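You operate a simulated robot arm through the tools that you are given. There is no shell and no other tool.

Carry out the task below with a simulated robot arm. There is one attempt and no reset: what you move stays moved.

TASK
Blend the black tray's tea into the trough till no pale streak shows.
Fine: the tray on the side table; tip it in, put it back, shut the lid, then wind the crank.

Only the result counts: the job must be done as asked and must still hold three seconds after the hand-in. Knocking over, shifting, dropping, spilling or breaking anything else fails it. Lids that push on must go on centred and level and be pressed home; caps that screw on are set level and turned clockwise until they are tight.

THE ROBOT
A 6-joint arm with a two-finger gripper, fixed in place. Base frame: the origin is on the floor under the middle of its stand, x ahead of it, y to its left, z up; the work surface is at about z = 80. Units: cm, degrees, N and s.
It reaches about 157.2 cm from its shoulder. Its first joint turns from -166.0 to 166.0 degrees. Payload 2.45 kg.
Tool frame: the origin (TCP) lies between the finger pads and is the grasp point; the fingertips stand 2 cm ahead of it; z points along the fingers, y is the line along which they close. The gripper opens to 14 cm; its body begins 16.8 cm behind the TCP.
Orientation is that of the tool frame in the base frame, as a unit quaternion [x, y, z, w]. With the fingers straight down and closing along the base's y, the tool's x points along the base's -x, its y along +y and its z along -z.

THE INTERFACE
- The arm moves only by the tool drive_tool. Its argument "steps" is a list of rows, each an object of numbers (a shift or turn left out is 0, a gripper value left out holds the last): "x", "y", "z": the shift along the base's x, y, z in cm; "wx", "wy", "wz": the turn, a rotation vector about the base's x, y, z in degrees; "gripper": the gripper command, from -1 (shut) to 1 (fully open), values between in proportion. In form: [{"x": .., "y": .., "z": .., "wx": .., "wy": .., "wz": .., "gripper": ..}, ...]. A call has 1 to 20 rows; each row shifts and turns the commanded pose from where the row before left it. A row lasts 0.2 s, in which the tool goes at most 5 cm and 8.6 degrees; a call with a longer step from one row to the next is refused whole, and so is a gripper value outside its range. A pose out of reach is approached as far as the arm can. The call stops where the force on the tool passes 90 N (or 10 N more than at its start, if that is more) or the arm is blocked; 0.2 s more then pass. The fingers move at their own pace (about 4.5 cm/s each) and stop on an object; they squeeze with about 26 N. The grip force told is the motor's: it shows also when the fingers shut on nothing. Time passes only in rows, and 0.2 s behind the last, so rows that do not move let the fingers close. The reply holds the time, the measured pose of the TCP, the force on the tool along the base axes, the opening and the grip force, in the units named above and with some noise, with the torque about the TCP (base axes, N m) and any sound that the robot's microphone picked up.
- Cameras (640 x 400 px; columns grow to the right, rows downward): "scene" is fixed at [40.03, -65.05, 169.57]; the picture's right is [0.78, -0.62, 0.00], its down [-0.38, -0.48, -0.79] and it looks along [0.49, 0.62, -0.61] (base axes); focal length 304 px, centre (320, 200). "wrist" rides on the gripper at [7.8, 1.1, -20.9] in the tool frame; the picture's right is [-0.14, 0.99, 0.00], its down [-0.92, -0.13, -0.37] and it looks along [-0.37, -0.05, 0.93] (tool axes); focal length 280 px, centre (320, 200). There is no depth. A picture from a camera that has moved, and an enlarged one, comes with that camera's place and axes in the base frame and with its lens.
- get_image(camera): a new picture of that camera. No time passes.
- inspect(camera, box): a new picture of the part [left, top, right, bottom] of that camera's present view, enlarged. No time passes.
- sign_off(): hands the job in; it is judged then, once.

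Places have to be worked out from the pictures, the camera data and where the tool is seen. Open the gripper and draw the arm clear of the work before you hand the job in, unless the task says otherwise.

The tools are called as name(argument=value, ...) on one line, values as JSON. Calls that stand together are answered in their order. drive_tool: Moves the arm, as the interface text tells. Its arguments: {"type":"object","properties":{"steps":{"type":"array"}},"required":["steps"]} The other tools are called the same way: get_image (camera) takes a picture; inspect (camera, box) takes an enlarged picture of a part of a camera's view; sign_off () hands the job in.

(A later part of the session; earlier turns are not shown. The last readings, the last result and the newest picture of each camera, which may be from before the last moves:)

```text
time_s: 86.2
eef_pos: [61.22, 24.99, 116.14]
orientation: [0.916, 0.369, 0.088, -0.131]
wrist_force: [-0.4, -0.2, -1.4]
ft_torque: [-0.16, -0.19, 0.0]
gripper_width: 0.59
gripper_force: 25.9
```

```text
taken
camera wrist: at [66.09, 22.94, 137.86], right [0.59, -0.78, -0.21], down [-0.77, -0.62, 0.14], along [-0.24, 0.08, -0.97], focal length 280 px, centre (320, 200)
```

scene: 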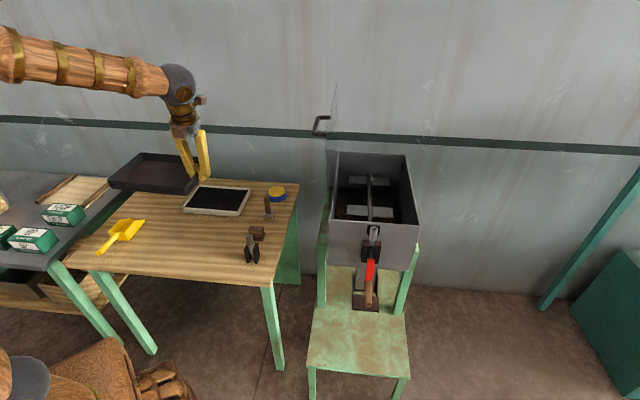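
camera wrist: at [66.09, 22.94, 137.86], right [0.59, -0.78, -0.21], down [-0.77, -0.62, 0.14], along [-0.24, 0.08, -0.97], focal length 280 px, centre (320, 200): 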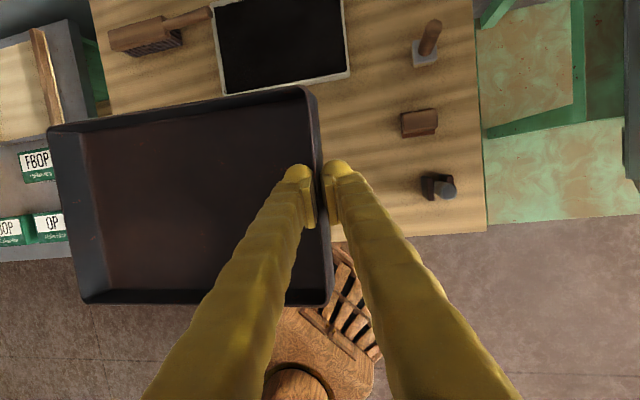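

Directly above its place. Lowering to a few centimetres over the table to check level and alignment.

drive_tool(steps=[{"z": -1.2}, {"z": -2.2}, {"z": -2.8}, {"z": -2.8}, {"z": -2.8}, {"z": -2.8}, {"z": -2.8}, {"z": -2.8}, {"z": -2.8}, {"z": -2.4}, {"z": -1.6}, {"z": -0.8}, {}])

inspect(camera="scene", box=[130, 180, 250, 275])

get_image(camera="wrist")

```text
time_s: 89.0
eef_pos: [61.17, 25.01, 88.14]
orientation: [0.916, 0.369, 0.088, -0.13]
wrist_force: [0.1, -1.7, -1.3]
ft_torque: [-0.17, -0.18, 0.04]
gripper_width: 0.6
gripper_force: 26.5
```

```text
4.21 times, centred on (190, 228) of scene
camera zoom: at [40.03, -65.05, 169.57], right [0.78, -0.62, 0.0], down [-0.38, -0.48, -0.79], along [0.49, 0.62, -0.61], focal length 1282 px, centre (867, 84)
```

zoom: 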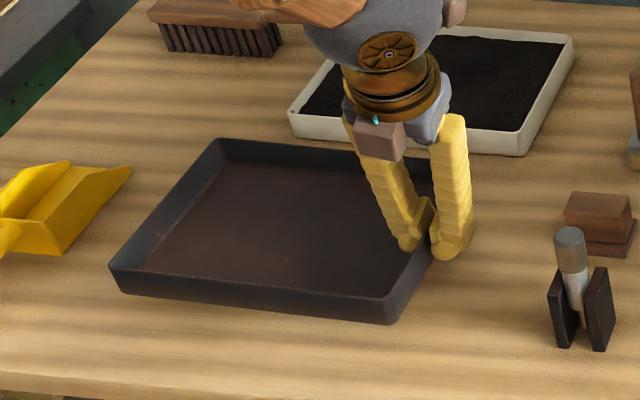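

```text
taken
camera wrist: at [66.09, 22.93, 109.9], right [0.59, -0.78, -0.21], down [-0.77, -0.62, 0.14], along [-0.24, 0.08, -0.97], focal length 280 px, centre (320, 200)
```

wrist: 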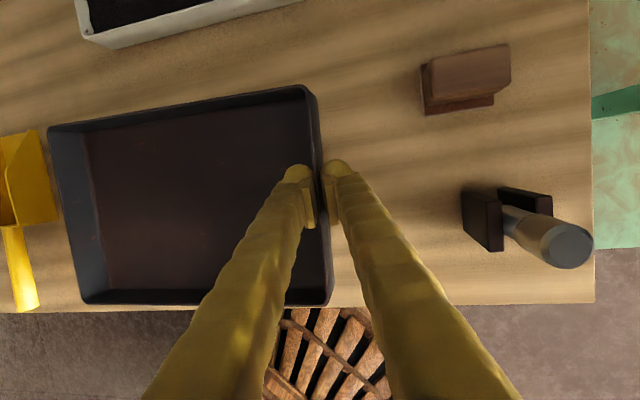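

All corner positions match the original ones raised by 5.2 cm, so the tray is level and aligned. Lowering to the table.

drive_tool(steps=[{"x": 0.05, "y": 0.08, "z": -1.2}, {"z": -1.3}, {"z": -1.2}, {"z": -0.7}, {"z": -0.3}, {}])

```text
time_s: 90.4
eef_pos: [61.28, 25.09, 83.58]
orientation: [0.916, 0.37, 0.088, -0.131]
wrist_force: [-0.3, -0.6, -2.3]
ft_torque: [-0.2, -0.16, 0.0]
gripper_width: 0.59
gripper_force: 26.7
```

drive_tool(steps=[{"z": -0.2}, {"z": -0.2}, {}])

inspect(camera="scene", box=[140, 200, 250, 275])

```text
time_s: 91.2
eef_pos: [61.26, 25.04, 83.28]
orientation: [0.916, 0.369, 0.088, -0.131]
wrist_force: [-1.5, -2.7, 6.8]
ft_torque: [-0.35, -0.02, 0.02]
gripper_width: 0.58
gripper_force: 26.3
```

```text
5.33 times, centred on (195, 238) of scene
camera zoom: at [40.03, -65.05, 169.57], right [0.78, -0.62, 0.0], down [-0.38, -0.48, -0.79], along [0.49, 0.62, -0.61], focal length 1624 px, centre (987, 0)
```

zoom: 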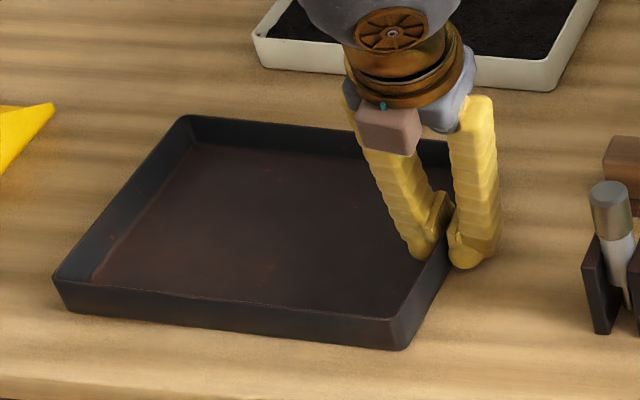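

It's touching the table. Releasing and rising along the tool axis.

drive_tool(steps=[{"gripper": -0.75}, {"gripper": -0.5}, {"gripper": -0.3}, {"gripper": -0.3}, {"z": 1.0}, {"z": 2.0}, {"z": 3.0}, {"z": 3.5}, {"z": 3.5}, {"z": 3.5}])

get_image(camera="wrist")

inspect(camera="scene", box=[140, 200, 250, 275])

```text
time_s: 93.4
eef_pos: [61.1, 25.05, 99.57]
orientation: [0.916, 0.369, 0.087, -0.131]
wrist_force: [0.6, -0.9, 0.0]
ft_torque: [0.0, 0.02, 0.01]
gripper_width: 4.89
gripper_force: 0.0
```

```text
taken
camera wrist: at [66.07, 22.96, 121.33], right [0.59, -0.78, -0.21], down [-0.77, -0.62, 0.14], along [-0.24, 0.08, -0.97], focal length 280 px, centre (320, 200)
```

wrist: 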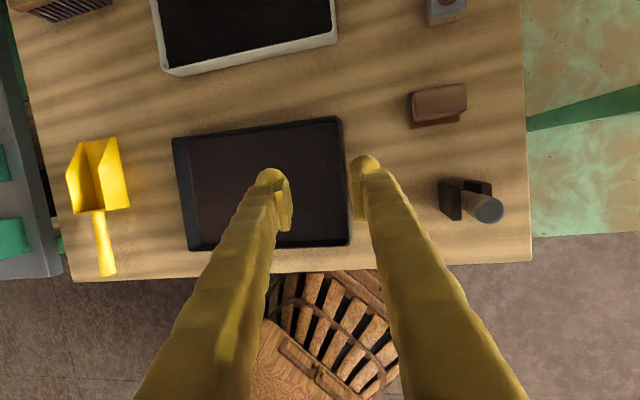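

```text
5.33 times, centred on (195, 238) of scene
camera zoom: at [40.03, -65.05, 169.57], right [0.78, -0.62, 0.0], down [-0.38, -0.48, -0.79], along [0.49, 0.62, -0.61], focal length 1624 px, centre (987, 0)
```

zoom: 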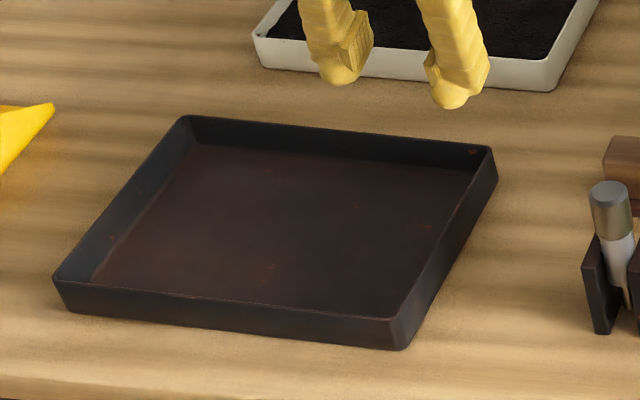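

The tray is back flat in its place, within about half a centimetre, and empty. Next I'll shut the lid: raise the gripper and turn it back to the orientation that worked on the lid handle.

drive_tool(steps=[{"z": 3, "wx": -3.54, "wy": -3.54}, {"z": 3, "wx": -3.54, "wy": -3.54}, {"z": 3, "wx": -5.3, "wy": 5.3}, {"z": 3, "wx": -5.3, "wy": 5.3}, {"x": 0.8, "y": -0.6, "z": 1.3, "wz": 8, "gripper": -0.1}, {"x": 0.8, "y": -0.6, "z": 1.3, "wz": 8}, {"x": 0.8, "y": -0.6, "z": 1.3, "wz": 8}, {"x": 0.8, "y": -0.6, "z": 1.3, "wz": 8}, {"x": 0.8, "y": -0.6, "z": 1.3, "wz": 8}, {"x": 0.8, "y": -0.6, "z": 1.3, "wz": 8}, {"x": 0.8, "y": -0.6, "z": 1.3, "wz": 8}, {"x": 0.8, "y": -0.6, "z": 1.3, "wz": 8}, {"x": 0.8, "y": -0.6, "z": 1.3, "wz": 8}, {"x": 0.8, "y": -0.6, "z": 1.3, "wz": 8}, {"x": 0.8, "y": -0.6, "z": 1.3, "wz": 8}, {"x": 0.8, "y": -0.6, "z": 1.3, "wz": 8}, {"x": 0.8, "y": -0.6, "z": 1.3, "wz": 8}, {"x": 0.8, "y": -0.6, "z": 1.3, "wz": 8}, {"x": 0.8, "y": -0.6, "z": 1.3, "wz": 8}, {"wz": 8}])

inspect(camera="scene", box=[290, 90, 370, 170])

```text
time_s: 97.6
eef_pos: [73.23, 15.97, 131.19]
orientation: [0.058, 0.998, 0.0, -0.001]
wrist_force: [-0.3, -0.5, 0.3]
ft_torque: [0.01, 0.01, -0.01]
gripper_width: 6.3
gripper_force: 0.1
```

```text
5.00 times, centred on (330, 130) of scene
camera zoom: at [40.03, -65.05, 169.57], right [0.78, -0.62, 0.0], down [-0.38, -0.48, -0.79], along [0.49, 0.62, -0.61], focal length 1522 px, centre (270, 550)
```

zoom: 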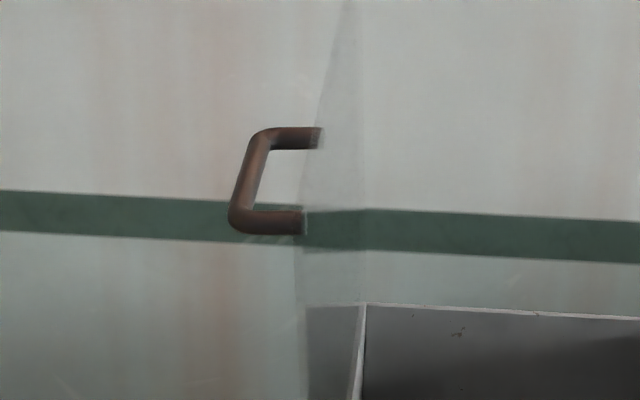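

The handle bar of the open lid sits at v≈63.1, u 62–74, z≈131.3. I'll finish the yaw, lean, and tip the tool to point at it.

drive_tool(steps=[{"wz": 7.39}, {"wz": 7.39}, {"wz": 7.39}, {"wz": 7.39}, {"wz": 7.39}, {"wz": 7.39}, {"wz": 7.39}, {"wx": 4.71, "wy": -4.71}, {"wx": 4.71, "wy": -4.71}, {"wx": 4.71, "wy": -4.71}, {"wx": -5.54, "wy": -5.54}, {"wx": -5.54, "wy": -5.54}, {"wx": -5.54, "wy": -5.54}, {"wx": -5.54, "wy": -5.54}, {"wx": -5.54, "wy": -5.54}, {"wx": -5.54, "wy": -5.54}, {"wx": -5.54, "wy": -5.54}, {"wx": -5.54, "wy": -5.54}, {"wx": -5.54, "wy": -5.54}, {"wx": -5.54, "wy": -5.54}])

drive_tool(steps=[{"wx": -5.54, "wy": -5.54}, {"wx": -5.54, "wy": -5.54}, {}])

get_image(camera="wrist")

get_image(camera="scene")

```text
time_s: 101.8
eef_pos: [73.19, 16.08, 131.23]
orientation: [-0.392, 0.663, -0.524, 0.364]
wrist_force: [0.0, -0.4, 0.7]
ft_torque: [-0.02, -0.01, 0.04]
gripper_width: 6.32
gripper_force: 0.1
```

```text
time_s: 102.6
eef_pos: [73.14, 16.04, 131.24]
orientation: [0.374, -0.571, 0.621, -0.385]
wrist_force: [0.0, -0.2, 0.3]
ft_torque: [0.0, -0.04, -0.01]
gripper_width: 6.3
gripper_force: 0.0
```

```text
taken
camera wrist: at [51.0, 17.73, 128.93], right [0.11, 0.08, -0.99], down [0.05, 1.0, 0.08], along [0.99, -0.06, 0.11], focal length 280 px, centre (320, 200)
```

wrist: 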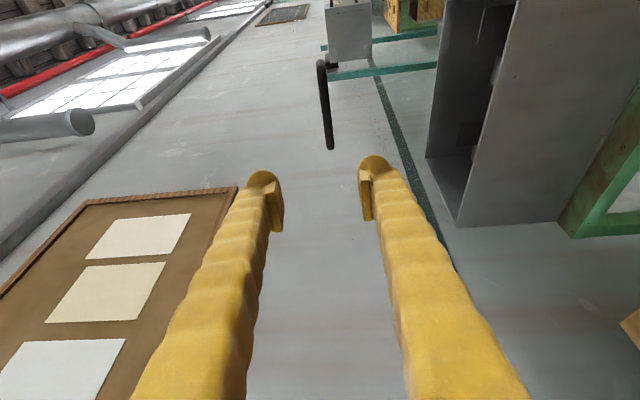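

```text
taken
```

scene: 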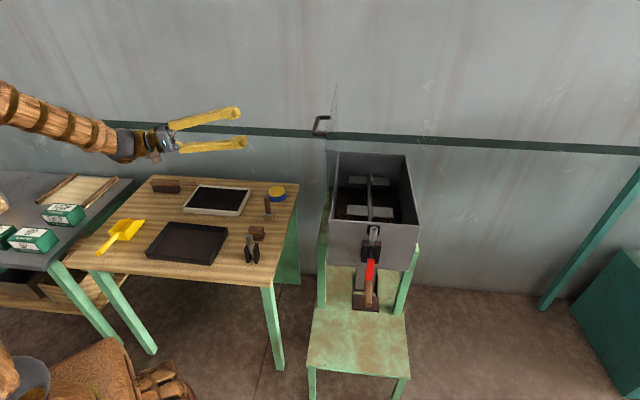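

The bar is centred vertically between the open fingers. Approaching it.

drive_tool(steps=[{"x": 3.2, "y": -2.15}, {"x": 3.2, "y": -2.15}, {"x": 3.2, "y": -2.15}, {"x": 3.0, "y": -2.0}, {"x": 2.4, "y": -1.6}, {}])

get_image(camera="wrist")

inspect(camera="scene", box=[260, 80, 360, 170])

```text
time_s: 104.0
eef_pos: [88.02, 6.15, 131.18]
orientation: [0.373, -0.572, 0.621, -0.386]
wrist_force: [-0.6, -0.1, -0.2]
ft_torque: [-0.02, 0.01, -0.02]
gripper_width: 6.3
gripper_force: 0.0
```

```text
taken
camera wrist: at [65.88, 7.69, 128.95], right [0.11, 0.08, -0.99], down [0.05, 1.0, 0.08], along [0.99, -0.06, 0.11], focal length 280 px, centre (320, 200)
```

wrist: 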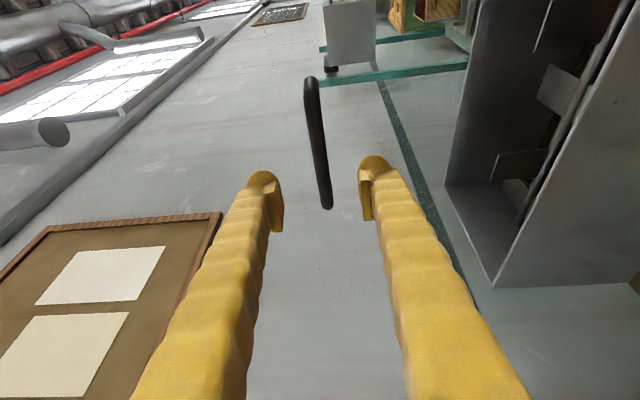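

```text
4.44 times, centred on (310, 125) of scene
camera zoom: at [40.03, -65.05, 169.57], right [0.78, -0.62, 0.0], down [-0.38, -0.48, -0.79], along [0.49, 0.62, -0.61], focal length 1353 px, centre (364, 533)
```

zoom: 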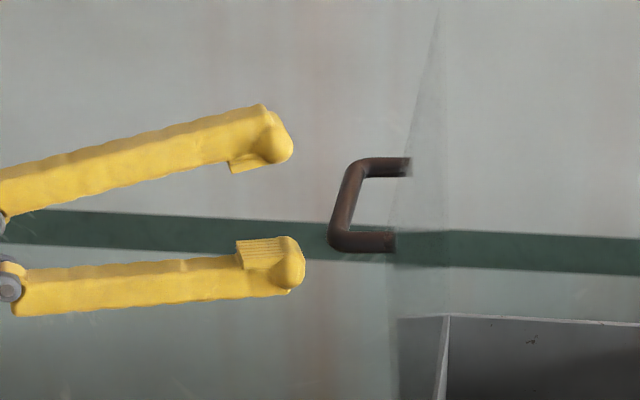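

drive_tool(steps=[{"x": 1.5, "y": -1.05, "z": 0.05}, {"x": 1.5, "y": -1.05, "z": 0.05}, {"x": 1.2, "y": -0.85}, {}])

inspect(camera="scene", box=[290, 95, 360, 155])

inspect(camera="wrist", box=[240, 80, 400, 240])

```text
time_s: 105.0
eef_pos: [92.44, 3.17, 131.26]
orientation: [0.373, -0.572, 0.621, -0.386]
wrist_force: [-0.1, -0.4, 0.3]
ft_torque: [-0.04, -0.01, -0.04]
gripper_width: 6.3
gripper_force: 0.1
```

```text
6.67 times, centred on (325, 125) of scene
camera zoom: at [40.03, -65.05, 169.57], right [0.78, -0.62, 0.0], down [-0.38, -0.48, -0.79], along [0.49, 0.62, -0.61], focal length 2030 px, centre (287, 700)
```

zoom: 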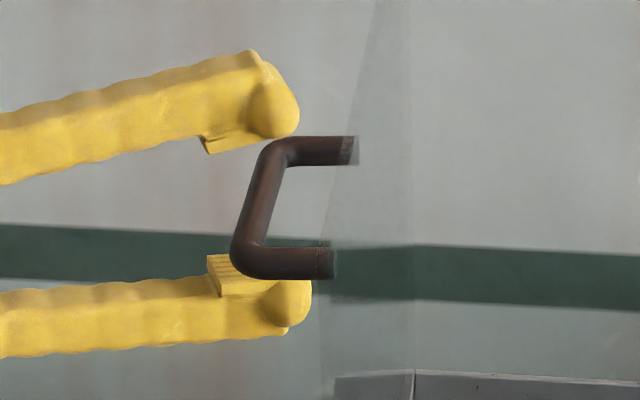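

```text
2.50 times, centred on (320, 160) of wrist
camera zoom: at [70.27, 4.84, 129.02], right [0.11, 0.08, -0.99], down [0.05, 1.0, 0.08], along [0.99, -0.06, 0.11], focal length 701 px, centre (320, 300)
```

zoom: 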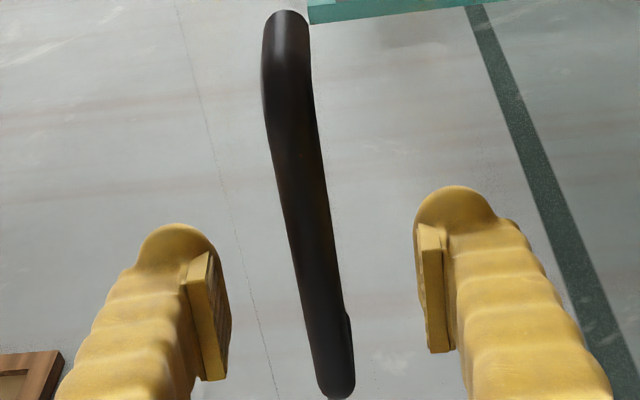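

The bar lies between the pads. Closing.

drive_tool(steps=[{"gripper": -0.5}, {"gripper": -1}, {"gripper": -1}, {"gripper": -1}, {"gripper": -1}, {"gripper": -1}])

```text
time_s: 106.4
eef_pos: [92.52, 3.08, 131.16]
orientation: [0.372, -0.572, 0.621, -0.386]
wrist_force: [0.5, 1.0, 1.6]
ft_torque: [0.03, -0.03, -0.01]
gripper_width: 1.14
gripper_force: 38.2
```

Firm hold with low forces. Now I'll swing the lid down along the same arc in reverse, first to 85° to verify.

drive_tool(steps=[{"x": 0.55, "y": -0.55, "z": 0.13, "wx": 1.24, "wy": 1.24}, {"x": 0.56, "y": -0.56, "z": 0.14, "wx": 1.24, "wy": 1.24}, {"x": 0.806, "y": -0.806, "z": 0.12, "wx": 1.77, "wy": 1.77}, {"x": 0.806, "y": -0.806, "z": 0.1, "wx": 1.77, "wy": 1.77}, {}])

```text
time_s: 107.6
eef_pos: [95.18, 0.32, 131.8]
orientation: [-0.385, 0.623, -0.569, 0.374]
wrist_force: [9.6, 8.7, 5.1]
ft_torque: [-0.03, 0.04, 0.07]
gripper_width: 0.96
gripper_force: 36.8
```

Tracking the arc exactly. Continuing to 60°.

drive_tool(steps=[{"x": 1.66, "y": -1.58, "z": 0.0, "wx": 3.536, "wy": 3.536}, {"x": 1.615, "y": -1.615, "z": -0.18, "wx": 3.536, "wy": 3.536}, {"x": 1.599, "y": -1.599, "z": -0.37, "wx": 3.536, "wy": 3.536}, {"x": 1.569, "y": -1.569, "z": -0.57, "wx": 3.536, "wy": 3.536}, {"x": 1.528, "y": -1.528, "z": -0.76, "wx": 3.536, "wy": 3.536}, {}])

```text
time_s: 109.0
eef_pos: [103.19, -7.49, 129.96]
orientation: [-0.406, 0.752, -0.401, 0.329]
wrist_force: [19.5, 2.0, 19.0]
ft_torque: [0.04, -0.09, 0.05]
gripper_width: 0.95
gripper_force: 36.7
```

drive_tool(steps=[{"x": 1.55, "y": -1.43, "z": -0.84, "wx": 3.536, "wy": 3.536}, {"x": 1.411, "y": -1.411, "z": -1.12, "wx": 3.536, "wy": 3.536}, {"x": 1.337, "y": -1.337, "z": -1.3, "wx": 3.536, "wy": 3.536}, {"x": 1.252, "y": -1.252, "z": -1.45, "wx": 3.536, "wy": 3.536}, {"x": 1.158, "y": -1.158, "z": -1.61, "wx": 3.536, "wy": 3.536}, {"x": 1.054, "y": -1.054, "z": -1.74, "wx": 3.536, "wy": 3.536}, {}])

```text
time_s: 110.6
eef_pos: [111.09, -15.19, 121.88]
orientation: [-0.404, 0.862, -0.176, 0.252]
wrist_force: [-9.9, -15.1, -3.0]
ft_torque: [-0.08, 0.02, 0.04]
gripper_width: 0.93
gripper_force: 36.6
```

drive_tool(steps=[{"x": 0.7, "y": -0.82, "z": -1.48, "wx": 2.828, "wy": 2.828}, {"x": 0.689, "y": -0.689, "z": -1.553, "wx": 2.828, "wy": 2.828}, {"x": 0.61, "y": -0.61, "z": -1.618, "wx": 2.828, "wy": 2.828}, {"x": 0.53, "y": -0.53, "z": -1.673, "wx": 2.828, "wy": 2.828}, {"x": 0.445, "y": -0.445, "z": -1.72, "wx": 2.828, "wy": 2.828}, {}])

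```text
time_s: 112.0
eef_pos: [113.96, -18.3, 113.89]
orientation: [-0.389, 0.9, -0.017, 0.194]
wrist_force: [17.0, -6.6, 0.6]
ft_torque: [-0.25, 0.27, -0.12]
gripper_width: 0.93
gripper_force: 36.7
```

Near closing now. Lowering the last 10° gently.

drive_tool(steps=[{"x": 0.23, "y": -0.23, "z": -0.88, "wx": 1.414, "wy": 1.414}, {"x": 0.19, "y": -0.19, "z": -0.89, "wx": 1.414, "wy": 1.414}, {"x": 0.12, "y": -0.12, "z": -0.66, "wx": 1.06, "wy": 1.06}, {"x": 0.1, "y": -0.1, "z": -0.67, "wx": 1.06, "wy": 1.06}, {}])

```text
time_s: 113.2
eef_pos: [114.47, -18.85, 110.55]
orientation: [-0.381, 0.908, 0.039, 0.17]
wrist_force: [-16.0, 13.3, -10.5]
ft_torque: [-0.54, 0.4, 0.27]
gripper_width: 0.94
gripper_force: 36.8
```

drive_tool(steps=[{"x": 0.02, "y": -0.02, "z": -0.5, "wx": 0.75, "wy": 0.75}, {"x": 0.03, "y": -0.03, "z": -0.45, "wx": 0.75, "wy": 0.75}, {"x": 0.02, "y": -0.02, "z": -0.3, "wx": 0.5, "wy": 0.5}, {}])

inspect(camera="scene", box=[400, 200, 440, 230])

inspect(camera="scene", box=[325, 140, 425, 230])

```text
time_s: 114.2
eef_pos: [114.6, -18.88, 109.34]
orientation: [-0.377, 0.91, 0.061, 0.162]
wrist_force: [15.7, 11.0, -1.5]
ft_torque: [0.24, -0.13, 0.09]
gripper_width: 0.91
gripper_force: 36.9
```

```text
13.33 times, centred on (420, 215) of scene
camera zoom: at [40.03, -65.05, 169.57], right [0.78, -0.62, 0.0], down [-0.38, -0.48, -0.79], along [0.49, 0.62, -0.61], focal length 4060 px, centre (-1013, 0)
```

zoom: 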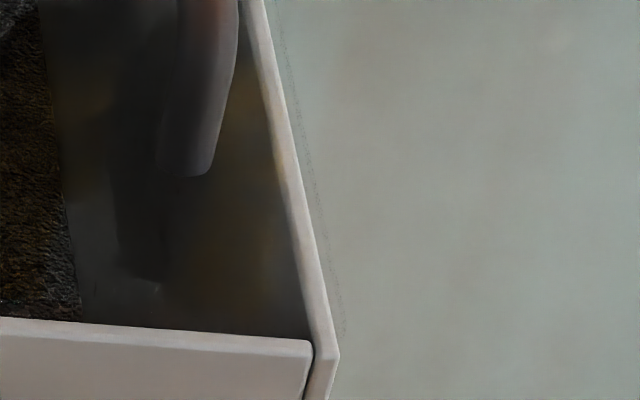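

```text
4.44 times, centred on (375, 185) of scene
camera zoom: at [40.03, -65.05, 169.57], right [0.78, -0.62, 0.0], down [-0.38, -0.48, -0.79], along [0.49, 0.62, -0.61], focal length 1353 px, centre (76, 267)
```

zoom: 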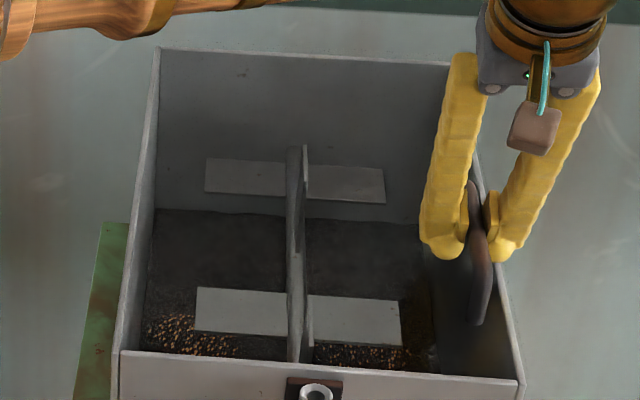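

The handle is back at its original height (z 109.34) and the lid outline sits on the rim. I'll press down slightly to be sure it is home.

drive_tool(steps=[{"z": -0.1}, {"z": -0.08}, {}])

```text
time_s: 115.0
eef_pos: [114.66, -19.03, 109.21]
orientation: [-0.377, 0.91, 0.061, 0.162]
wrist_force: [24.5, 9.1, 4.7]
ft_torque: [0.11, -0.08, 0.01]
gripper_width: 0.9
gripper_force: 36.2
```

drive_tool(steps=[{"x": -0.08, "y": -0.02, "z": -0.1}, {"z": -0.1}, {}])

```text
time_s: 115.8
eef_pos: [114.59, -19.16, 109.05]
orientation: [-0.377, 0.91, 0.06, 0.162]
wrist_force: [19.7, -7.2, 22.6]
ft_torque: [0.26, -0.16, 0.0]
gripper_width: 0.93
gripper_force: 37.2
```

Now 23 N of resistance: the lid is seated on the rim. Relaxing, opening the fingers and rising clear.

drive_tool(steps=[{"z": 0.12}, {"gripper": -0.6}, {"gripper": -0.1}, {"gripper": -0.1}, {"gripper": -0.1}, {"z": 1.0}, {"z": 2.0}, {"z": 3.0}, {"z": 3.0}, {"z": 2.0}])

inspect(camera="scene", box=[325, 140, 425, 230])

get_image(camera="wrist")

inspect(camera="scene", box=[395, 150, 425, 170])

```text
time_s: 118.0
eef_pos: [114.47, -19.03, 120.3]
orientation: [-0.377, 0.91, 0.061, 0.162]
wrist_force: [0.0, 0.0, -0.4]
ft_torque: [-0.04, 0.03, -0.02]
gripper_width: 6.31
gripper_force: 0.0
```

```text
4.44 times, centred on (375, 185) of scene
camera zoom: at [40.03, -65.05, 169.57], right [0.78, -0.62, 0.0], down [-0.38, -0.48, -0.79], along [0.49, 0.62, -0.61], focal length 1353 px, centre (76, 267)
```

zoom: 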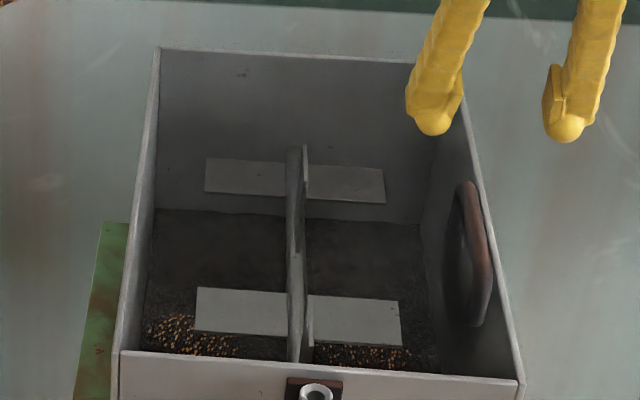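

```text
taken
camera wrist: at [103.33, -28.38, 137.31], right [-0.61, 0.79, 0.04], down [0.61, 0.44, 0.66], along [0.51, 0.42, -0.75], focal length 280 px, centre (320, 200)
```

wrist: 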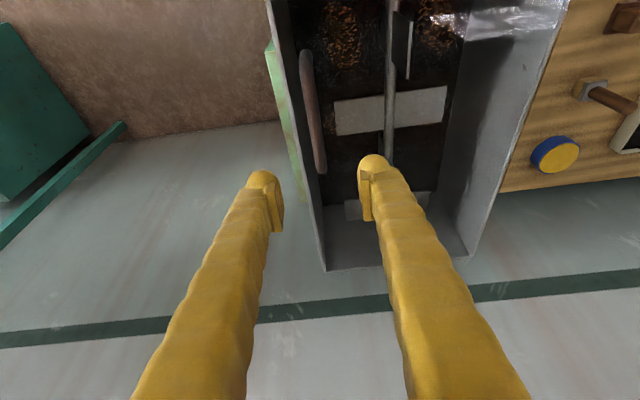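

```text
16.00 times, centred on (410, 160) of scene
camera zoom: at [40.03, -65.05, 169.57], right [0.78, -0.62, 0.0], down [-0.38, -0.48, -0.79], along [0.49, 0.62, -0.61], focal length 4872 px, centre (-1120, 840)
```

zoom: 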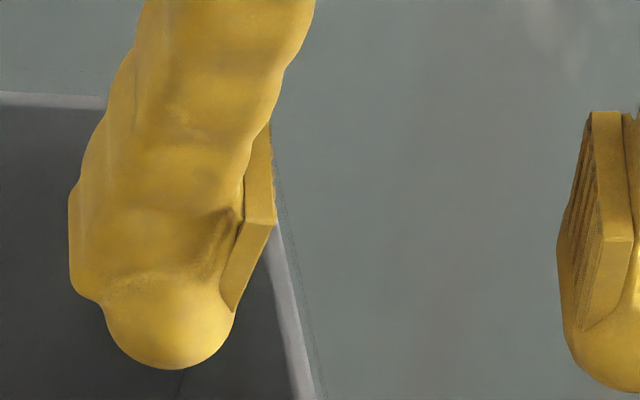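

The lid is shut just as it was at the start, and pale flecks are visible at the near end through the glass. Now for the crank: I'll straighten the tool and move above the crank handle.

drive_tool(steps=[{"x": -3.1, "y": -1.1, "wx": -3.54, "wy": 3.54}, {"x": -3.1, "y": -1.1, "wx": -3.54, "wy": 3.54}, {"x": -3.1, "y": -1.1, "wx": -3.54, "wy": 3.54}, {"x": -3.1, "y": -1.1, "wx": -3.54, "wy": 3.54}, {"x": -3.1, "y": -1.1}, {"x": -3.1, "y": -1.1}, {"x": -3.1, "y": -1.1}, {"x": -3.4, "y": -1.1}, {}])

get_image(camera="wrist")

get_image(camera="scene")

```text
time_s: 120.0
eef_pos: [89.42, -27.96, 120.26]
orientation: [-0.384, 0.923, -0.005, 0.0]
wrist_force: [-0.2, -0.3, -0.5]
ft_torque: [-0.01, 0.04, 0.01]
gripper_width: 6.26
gripper_force: 0.1
```

```text
taken
camera wrist: at [82.98, -32.59, 141.28], right [-0.6, 0.8, -0.01], down [0.74, 0.57, 0.37], along [0.3, 0.21, -0.93], focal length 280 px, centre (320, 200)
```

wrist: 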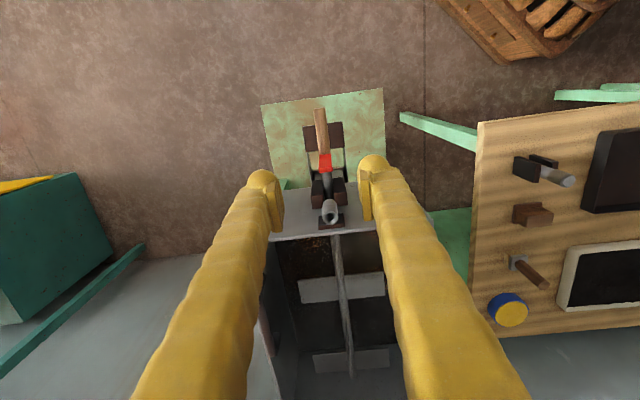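

```text
taken
```

scene: 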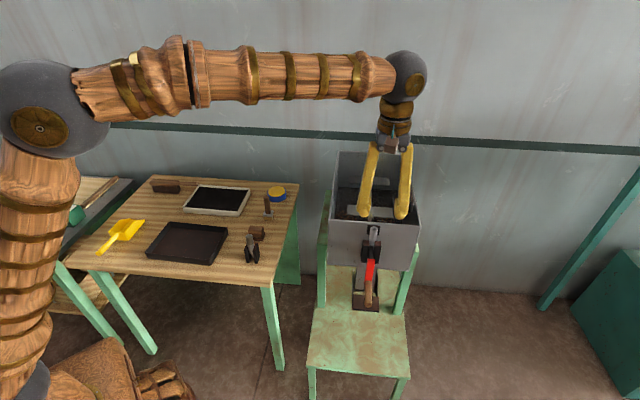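

I'll zoom both cameras on the crank to fix its geometry.

inspect(camera="wrist", box=[260, 85, 400, 240])

inspect(camera="scene", box=[340, 215, 410, 315])

```text
2.58 times, centred on (330, 162) of wrist
camera zoom: at [82.98, -32.59, 141.28], right [-0.6, 0.8, -0.01], down [0.74, 0.57, 0.37], along [0.3, 0.21, -0.93], focal length 724 px, centre (294, 297)
```

zoom: 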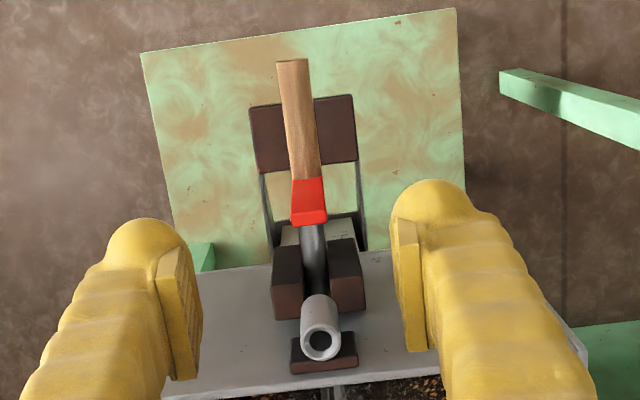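

```text
4.00 times, centred on (375, 265) of scene
camera zoom: at [40.03, -65.05, 169.57], right [0.78, -0.62, 0.0], down [-0.38, -0.48, -0.79], along [0.49, 0.62, -0.61], focal length 1218 px, centre (100, -60)
```

zoom: 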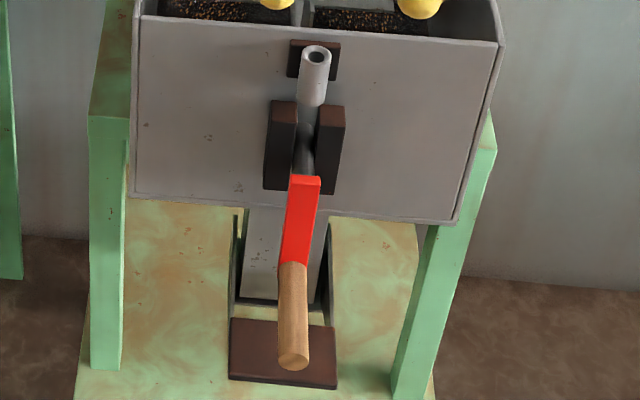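

The crank handle's centreline is at v≈83.0, z≈85.2, u 39–48, with the shaft at z≈93.7, so the throw is about 8.5 cm. I'm right above it and will descend with the fingers either side.

drive_tool(steps=[{"z": -3.5}, {"z": -4}, {"z": -4}, {"z": -4}, {"z": -4}, {"z": -4}, {"z": -3.5}, {"z": -2.5}, {"z": -1.5}, {}])

get_image(camera="wrist")

inspect(camera="scene", box=[330, 200, 430, 310])

```text
time_s: 122.2
eef_pos: [89.52, -27.69, 89.17]
orientation: [-0.384, 0.923, -0.007, 0.0]
wrist_force: [0.3, -0.4, 0.0]
ft_torque: [0.02, 0.01, 0.05]
gripper_width: 6.29
gripper_force: 0.1
```

```text
taken
camera wrist: at [83.01, -32.38, 110.08], right [-0.6, 0.8, -0.01], down [0.74, 0.57, 0.37], along [0.3, 0.21, -0.93], focal length 280 px, centre (320, 200)
```

wrist: 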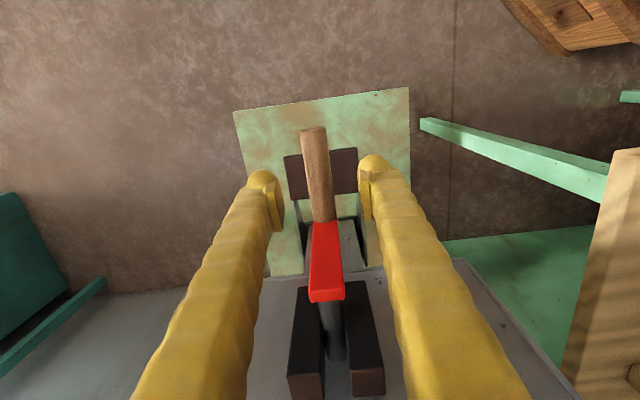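

```text
3.64 times, centred on (380, 255) of scene
camera zoom: at [40.03, -65.05, 169.57], right [0.78, -0.62, 0.0], down [-0.38, -0.48, -0.79], along [0.49, 0.62, -0.61], focal length 1107 px, centre (102, 0)
```

zoom: 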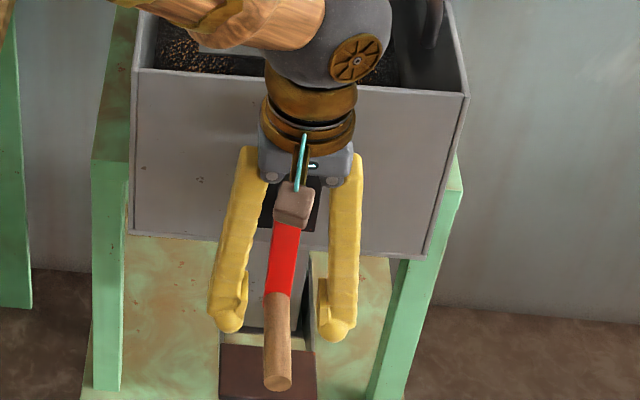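

Centred. Descending the last 4 cm and closing on the wooden handle.

drive_tool(steps=[{"z": -1.5}, {"z": -1.3}, {"z": -1.1}, {"gripper": -0.5}, {"gripper": -1}, {"gripper": -1}, {"gripper": -1}, {"gripper": -1}])

get_image(camera="wrist")

inspect(camera="scene", box=[330, 200, 430, 310])

```text
time_s: 124.0
eef_pos: [89.39, -27.79, 85.17]
orientation: [-0.383, 0.924, -0.005, 0.0]
wrist_force: [1.7, -0.3, -3.0]
ft_torque: [0.03, -0.04, -1.01]
gripper_width: 2.23
gripper_force: 45.5
```

```text
taken
camera wrist: at [83.0, -32.39, 106.24], right [-0.6, 0.8, -0.01], down [0.74, 0.57, 0.37], along [0.3, 0.21, -0.93], focal length 280 px, centre (320, 200)
```

wrist: 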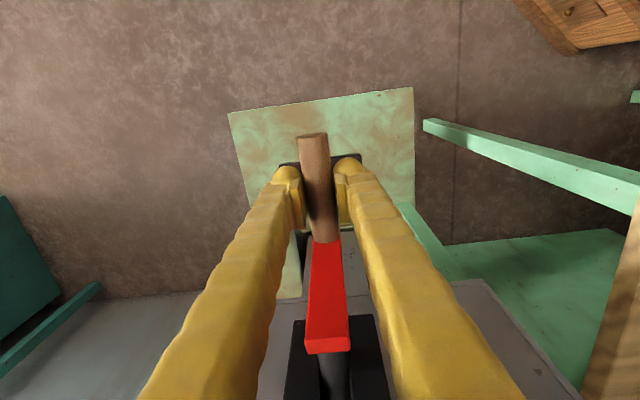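

```text
3.64 times, centred on (380, 255) of scene
camera zoom: at [40.03, -65.05, 169.57], right [0.78, -0.62, 0.0], down [-0.38, -0.48, -0.79], along [0.49, 0.62, -0.61], focal length 1107 px, centre (102, 0)
```

zoom: 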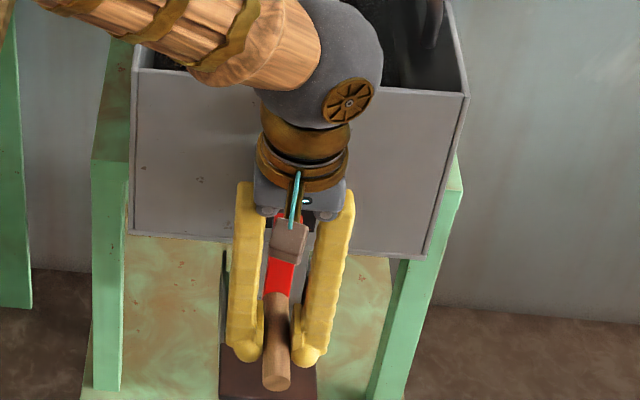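

I hold the crank handle (2.2 cm), with some yaw torque from a slight misalignment. I'll trim the yaw and start winding clockwise in small steps to learn the radius from the forces.

drive_tool(steps=[{"wz": -1}, {"x": -0.54, "y": 0.54, "z": 0.03}, {"x": -0.54, "y": 0.54, "z": 0.1}, {"x": -0.53, "y": 0.53, "z": 0.17}, {"x": -0.52, "y": 0.52, "z": 0.23}, {}])

inspect(camera="scene", box=[330, 200, 430, 310])

```text
time_s: 125.4
eef_pos: [87.26, -25.76, 85.72]
orientation: [-0.375, 0.927, -0.006, 0.002]
wrist_force: [11.6, 9.7, -5.5]
ft_torque: [0.41, -0.25, 1.03]
gripper_width: 2.26
gripper_force: 45.2
```

```text
3.64 times, centred on (380, 255) of scene
camera zoom: at [40.03, -65.05, 169.57], right [0.78, -0.62, 0.0], down [-0.38, -0.48, -0.79], along [0.49, 0.62, -0.61], focal length 1107 px, centre (102, 0)
```

zoom: 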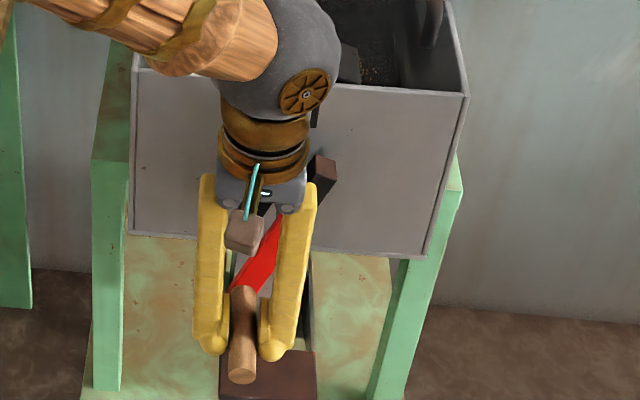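

The crank turns easily and the paddles are moving. Continuing with force checks.

drive_tool(steps=[{"x": -0.5, "y": 0.5, "z": 0.3, "wz": 0.5}, {"x": -0.48, "y": 0.48, "z": 0.35}, {"x": -0.46, "y": 0.46, "z": 0.42}, {"x": -0.43, "y": 0.43, "z": 0.46}, {}])

```text
time_s: 126.6
eef_pos: [85.36, -23.94, 87.25]
orientation: [-0.38, 0.925, -0.004, 0.0]
wrist_force: [-25.2, -9.1, -15.3]
ft_torque: [-0.4, 0.4, 1.05]
gripper_width: 2.26
gripper_force: 45.1
```

drive_tool(steps=[{"x": -0.47, "y": 0.39, "z": 0.45}, {"x": -0.4, "y": 0.4, "z": 0.55}, {"x": -0.34, "y": 0.34, "z": 0.62}, {"x": -0.3, "y": 0.3, "z": 0.66}, {}])

```text
time_s: 127.8
eef_pos: [84.06, -22.45, 89.65]
orientation: [-0.38, 0.925, -0.006, 0.002]
wrist_force: [-7.8, 9.4, -6.4]
ft_torque: [-0.03, 0.01, 0.98]
gripper_width: 2.3
gripper_force: 45.0
```

drive_tool(steps=[{"x": -0.33, "y": 0.33, "z": 1.1}, {"x": -0.27, "y": 0.27, "z": 1.15}, {"x": -0.15, "y": 0.15, "z": 1.15}, {"x": -0.05, "y": 0.05, "z": 1.15}, {}])

inspect(camera="scene", box=[330, 200, 430, 310])

```text
time_s: 129.0
eef_pos: [83.25, -21.62, 94.15]
orientation: [-0.38, 0.925, -0.006, 0.001]
wrist_force: [-0.3, -0.3, -0.1]
ft_torque: [0.03, -0.01, -0.02]
gripper_width: 0.0
gripper_force: 29.3
```

```text
3.64 times, centred on (380, 255) of scene
camera zoom: at [40.03, -65.05, 169.57], right [0.78, -0.62, 0.0], down [-0.38, -0.48, -0.79], along [0.49, 0.62, -0.61], focal length 1107 px, centre (102, 0)
```

zoom: 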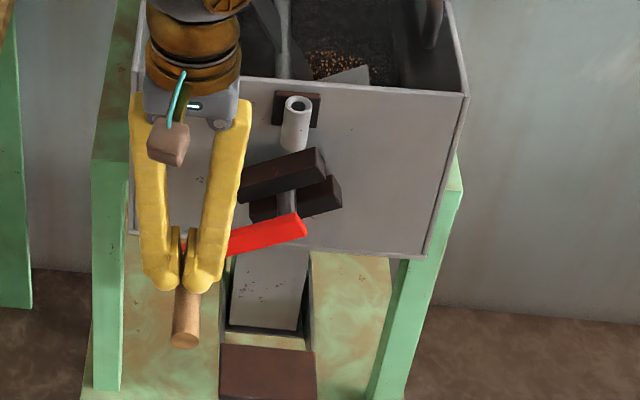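

The handle slipped out downwards: as the crank turns, the handle rotates between the pads and the friction is lost. A better way is to point the closed fingers along the handle's axis, like a rod, and push the handle round from behind. I'll lift clear and reorient with the camera on top.

drive_tool(steps=[{"z": 3}, {"z": 4}, {"z": 4}, {"x": -1, "y": -1, "z": 4, "wz": -7.5}, {"x": -1, "y": -2, "z": 4, "wz": -7.5}, {"x": -1, "y": -2, "z": 3, "wz": -7.5}, {"x": -1, "y": -2, "z": 2, "wz": -7.5}, {"y": -2, "wz": -7.5}, {"y": -2, "wz": -7.5}, {"y": -2, "wz": -7.5}, {"y": -2, "wz": -7.5}, {"wz": -7.5}, {"wz": -7.5}, {"wz": -7.5}, {"wz": -7.5}, {"wz": -7.5}, {"wz": -7.5}, {"wz": -7.5}, {"wz": -7.5}, {"wz": -7.5}])

get_image(camera="scene")

```text
time_s: 133.2
eef_pos: [79.11, -36.62, 118.14]
orientation: [0.663, 0.749, -0.003, -0.005]
wrist_force: [-1.0, -0.1, -0.3]
ft_torque: [-0.03, -0.02, 0.01]
gripper_width: 0.0
gripper_force: 29.7
```

```text
taken
```

scene: 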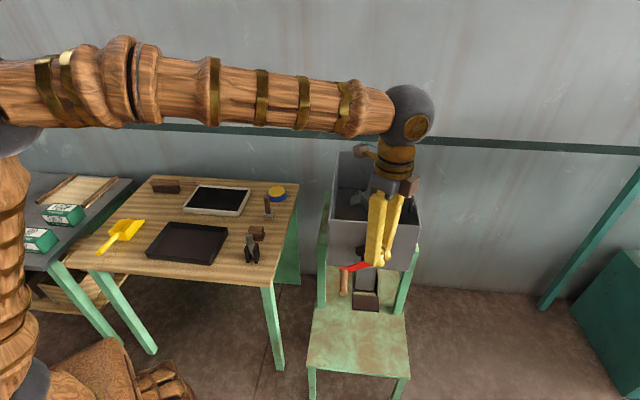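

drive_tool(steps=[{"wz": -7.43}, {"wz": -7.43}, {"wz": -7.43}, {"wz": -7.43}, {"wz": -7.43}, {"wz": -7.43}, {"wz": -7.43}, {"wx": 5.3, "wy": -5.3}, {"wx": 5.3, "wy": -5.3}, {"wx": 5.3, "wy": -5.3}, {"wx": 5.3, "wy": -5.3}, {"wx": 5.3, "wy": -5.3}, {"wx": 5.3, "wy": -5.3}, {"wx": 5.3, "wy": -5.3}, {"wx": 5.3, "wy": -5.3}, {"wx": 5.3, "wy": -5.3}, {"wx": 5.3, "wy": -5.3}, {"wx": 5.3, "wy": -5.3}, {"wx": 5.3, "wy": -5.3}])

get_image(camera="scene")

get_image(camera="wrist")

```text
time_s: 137.2
eef_pos: [79.11, -36.62, 118.24]
orientation: [0.651, 0.275, 0.653, -0.274]
wrist_force: [0.5, 0.1, 0.3]
ft_torque: [0.01, 0.04, -0.01]
gripper_width: 0.0
gripper_force: 29.3
```

```text
taken
```

scene: 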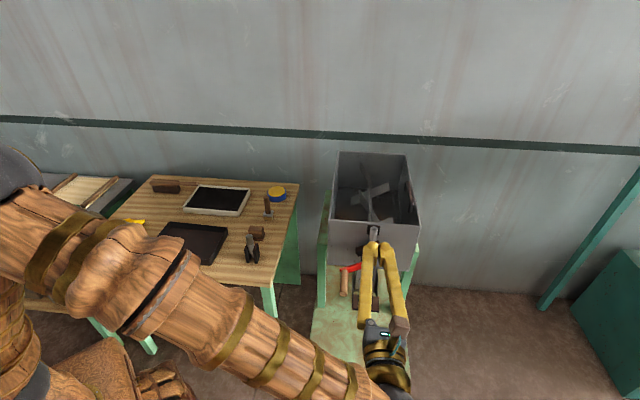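

```text
taken
camera wrist: at [65.17, -52.4, 126.02], right [0.71, -0.69, -0.14], down [-0.35, -0.17, -0.92], along [0.61, 0.7, -0.36], focal length 280 px, centre (320, 200)
```

wrist: 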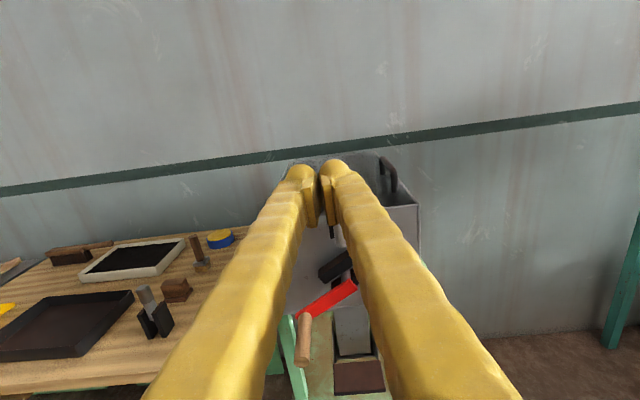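

Now the closed fingers point along the crank axis. I'll zoom on the crank to locate the handle and shaft.

inspect(camera="wrist", box=[260, 230, 400, 400])

inspect(camera="scene", box=[325, 220, 405, 310])

```text
2.35 times, centred on (330, 315) of wrist
camera zoom: at [65.17, -52.4, 126.02], right [0.71, -0.69, -0.14], down [-0.35, -0.17, -0.92], along [0.61, 0.7, -0.36], focal length 660 px, centre (296, -71)
```

zoom: 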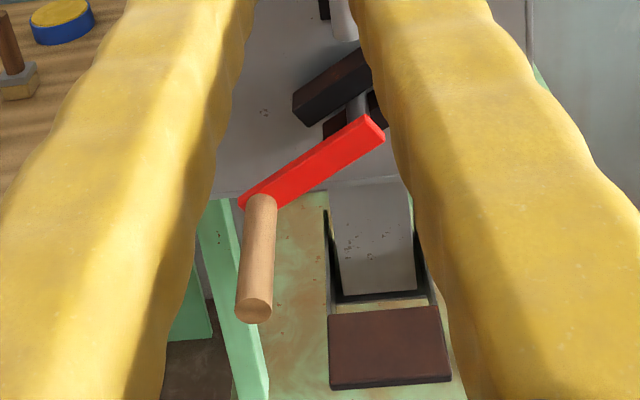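

```text
4.44 times, centred on (365, 265) of scene
camera zoom: at [40.03, -65.05, 169.57], right [0.78, -0.62, 0.0], down [-0.38, -0.48, -0.79], along [0.49, 0.62, -0.61], focal length 1353 px, centre (120, -89)
```

zoom: 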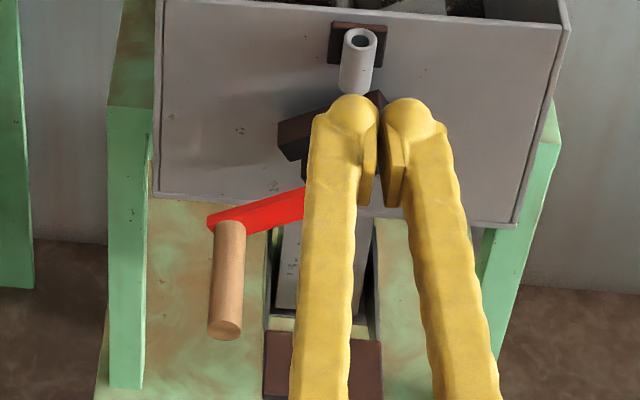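

The handle is at v≈74.9, z≈90.2 (about 66° round, throw ≈ 8.8 cm). I'll lower the rod in front of the crank, to a point just below and behind the handle.

drive_tool(steps=[{"x": -0.36, "y": 0.36, "z": -3.5}, {"x": -0.36, "y": 0.36, "z": -3.5}, {"x": -0.36, "y": 0.36, "z": -3.5}, {"x": -0.36, "y": 0.36, "z": -3.5}, {"x": -0.36, "y": 0.36, "z": -3.5}, {"x": -0.36, "y": 0.36, "z": -3.5}, {"x": -0.36, "y": 0.36, "z": -3.5}, {"x": -0.36, "y": 0.36, "z": -3.5}, {"x": -0.36, "y": 0.36, "z": -3.0}, {"x": -0.36, "y": 0.36, "z": -1.3}, {}])

get_image(camera="wrist")

get_image(camera="scene")

```text
time_s: 139.6
eef_pos: [75.53, -33.16, 85.74]
orientation: [0.652, 0.274, 0.652, -0.274]
wrist_force: [-0.6, -0.2, -1.1]
ft_torque: [-0.03, -0.02, -0.01]
gripper_width: 0.0
gripper_force: 29.2
```

```text
taken
camera wrist: at [61.64, -49.01, 93.76], right [0.71, -0.69, -0.14], down [-0.35, -0.17, -0.92], along [0.61, 0.7, -0.36], focal length 280 px, centre (320, 200)
```

wrist: 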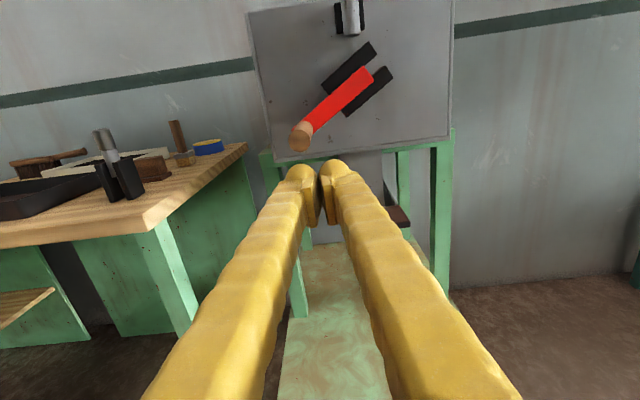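

```text
taken
```

scene: 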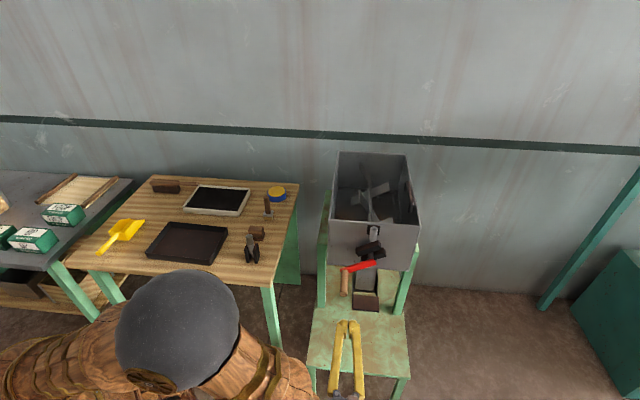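

I have a clear view along the crank: shaft centre about (v 82.8, z 94.1), throw ≈ 9 cm. Moving the rod in under the handle.

drive_tool(steps=[{"x": 2.05, "y": 2.05}, {"x": 2.05, "y": 2.05}, {"x": 2.05, "y": 2.05}, {"x": 2.05, "y": 2.05}, {"x": 2.05, "y": 2.05}, {}])

get_image(camera="wrist")

inspect(camera="scene", box=[325, 220, 405, 310])

```text
time_s: 141.0
eef_pos: [85.57, -22.74, 85.76]
orientation: [0.651, 0.274, 0.652, -0.274]
wrist_force: [0.4, 0.5, -0.7]
ft_torque: [-0.02, 0.01, -0.02]
gripper_width: 0.0
gripper_force: 29.8
```

```text
taken
camera wrist: at [71.68, -38.56, 93.68], right [0.71, -0.69, -0.14], down [-0.35, -0.17, -0.92], along [0.61, 0.7, -0.36], focal length 280 px, centre (320, 200)
```

wrist: 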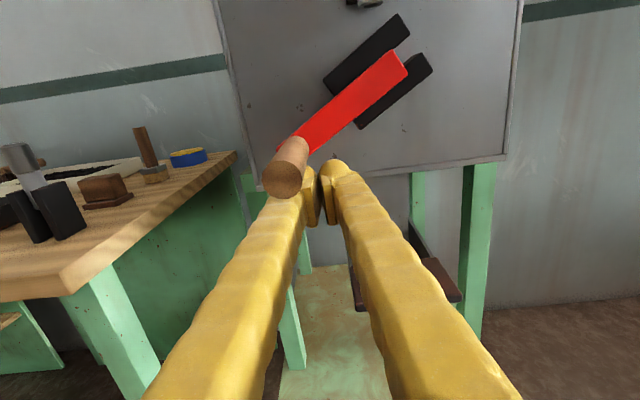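

```text
4.44 times, centred on (365, 265) of scene
camera zoom: at [40.03, -65.05, 169.57], right [0.78, -0.62, 0.0], down [-0.38, -0.48, -0.79], along [0.49, 0.62, -0.61], focal length 1353 px, centre (120, -89)
```

zoom: 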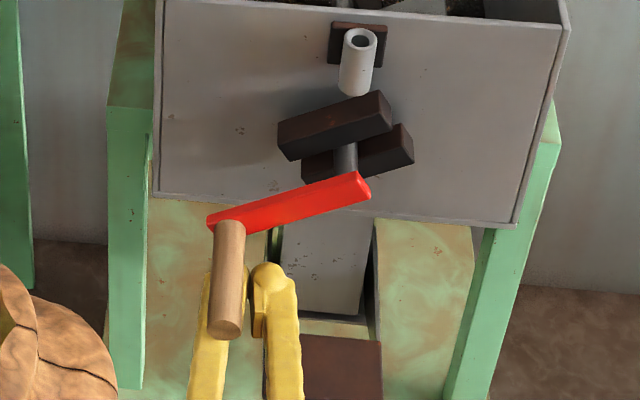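

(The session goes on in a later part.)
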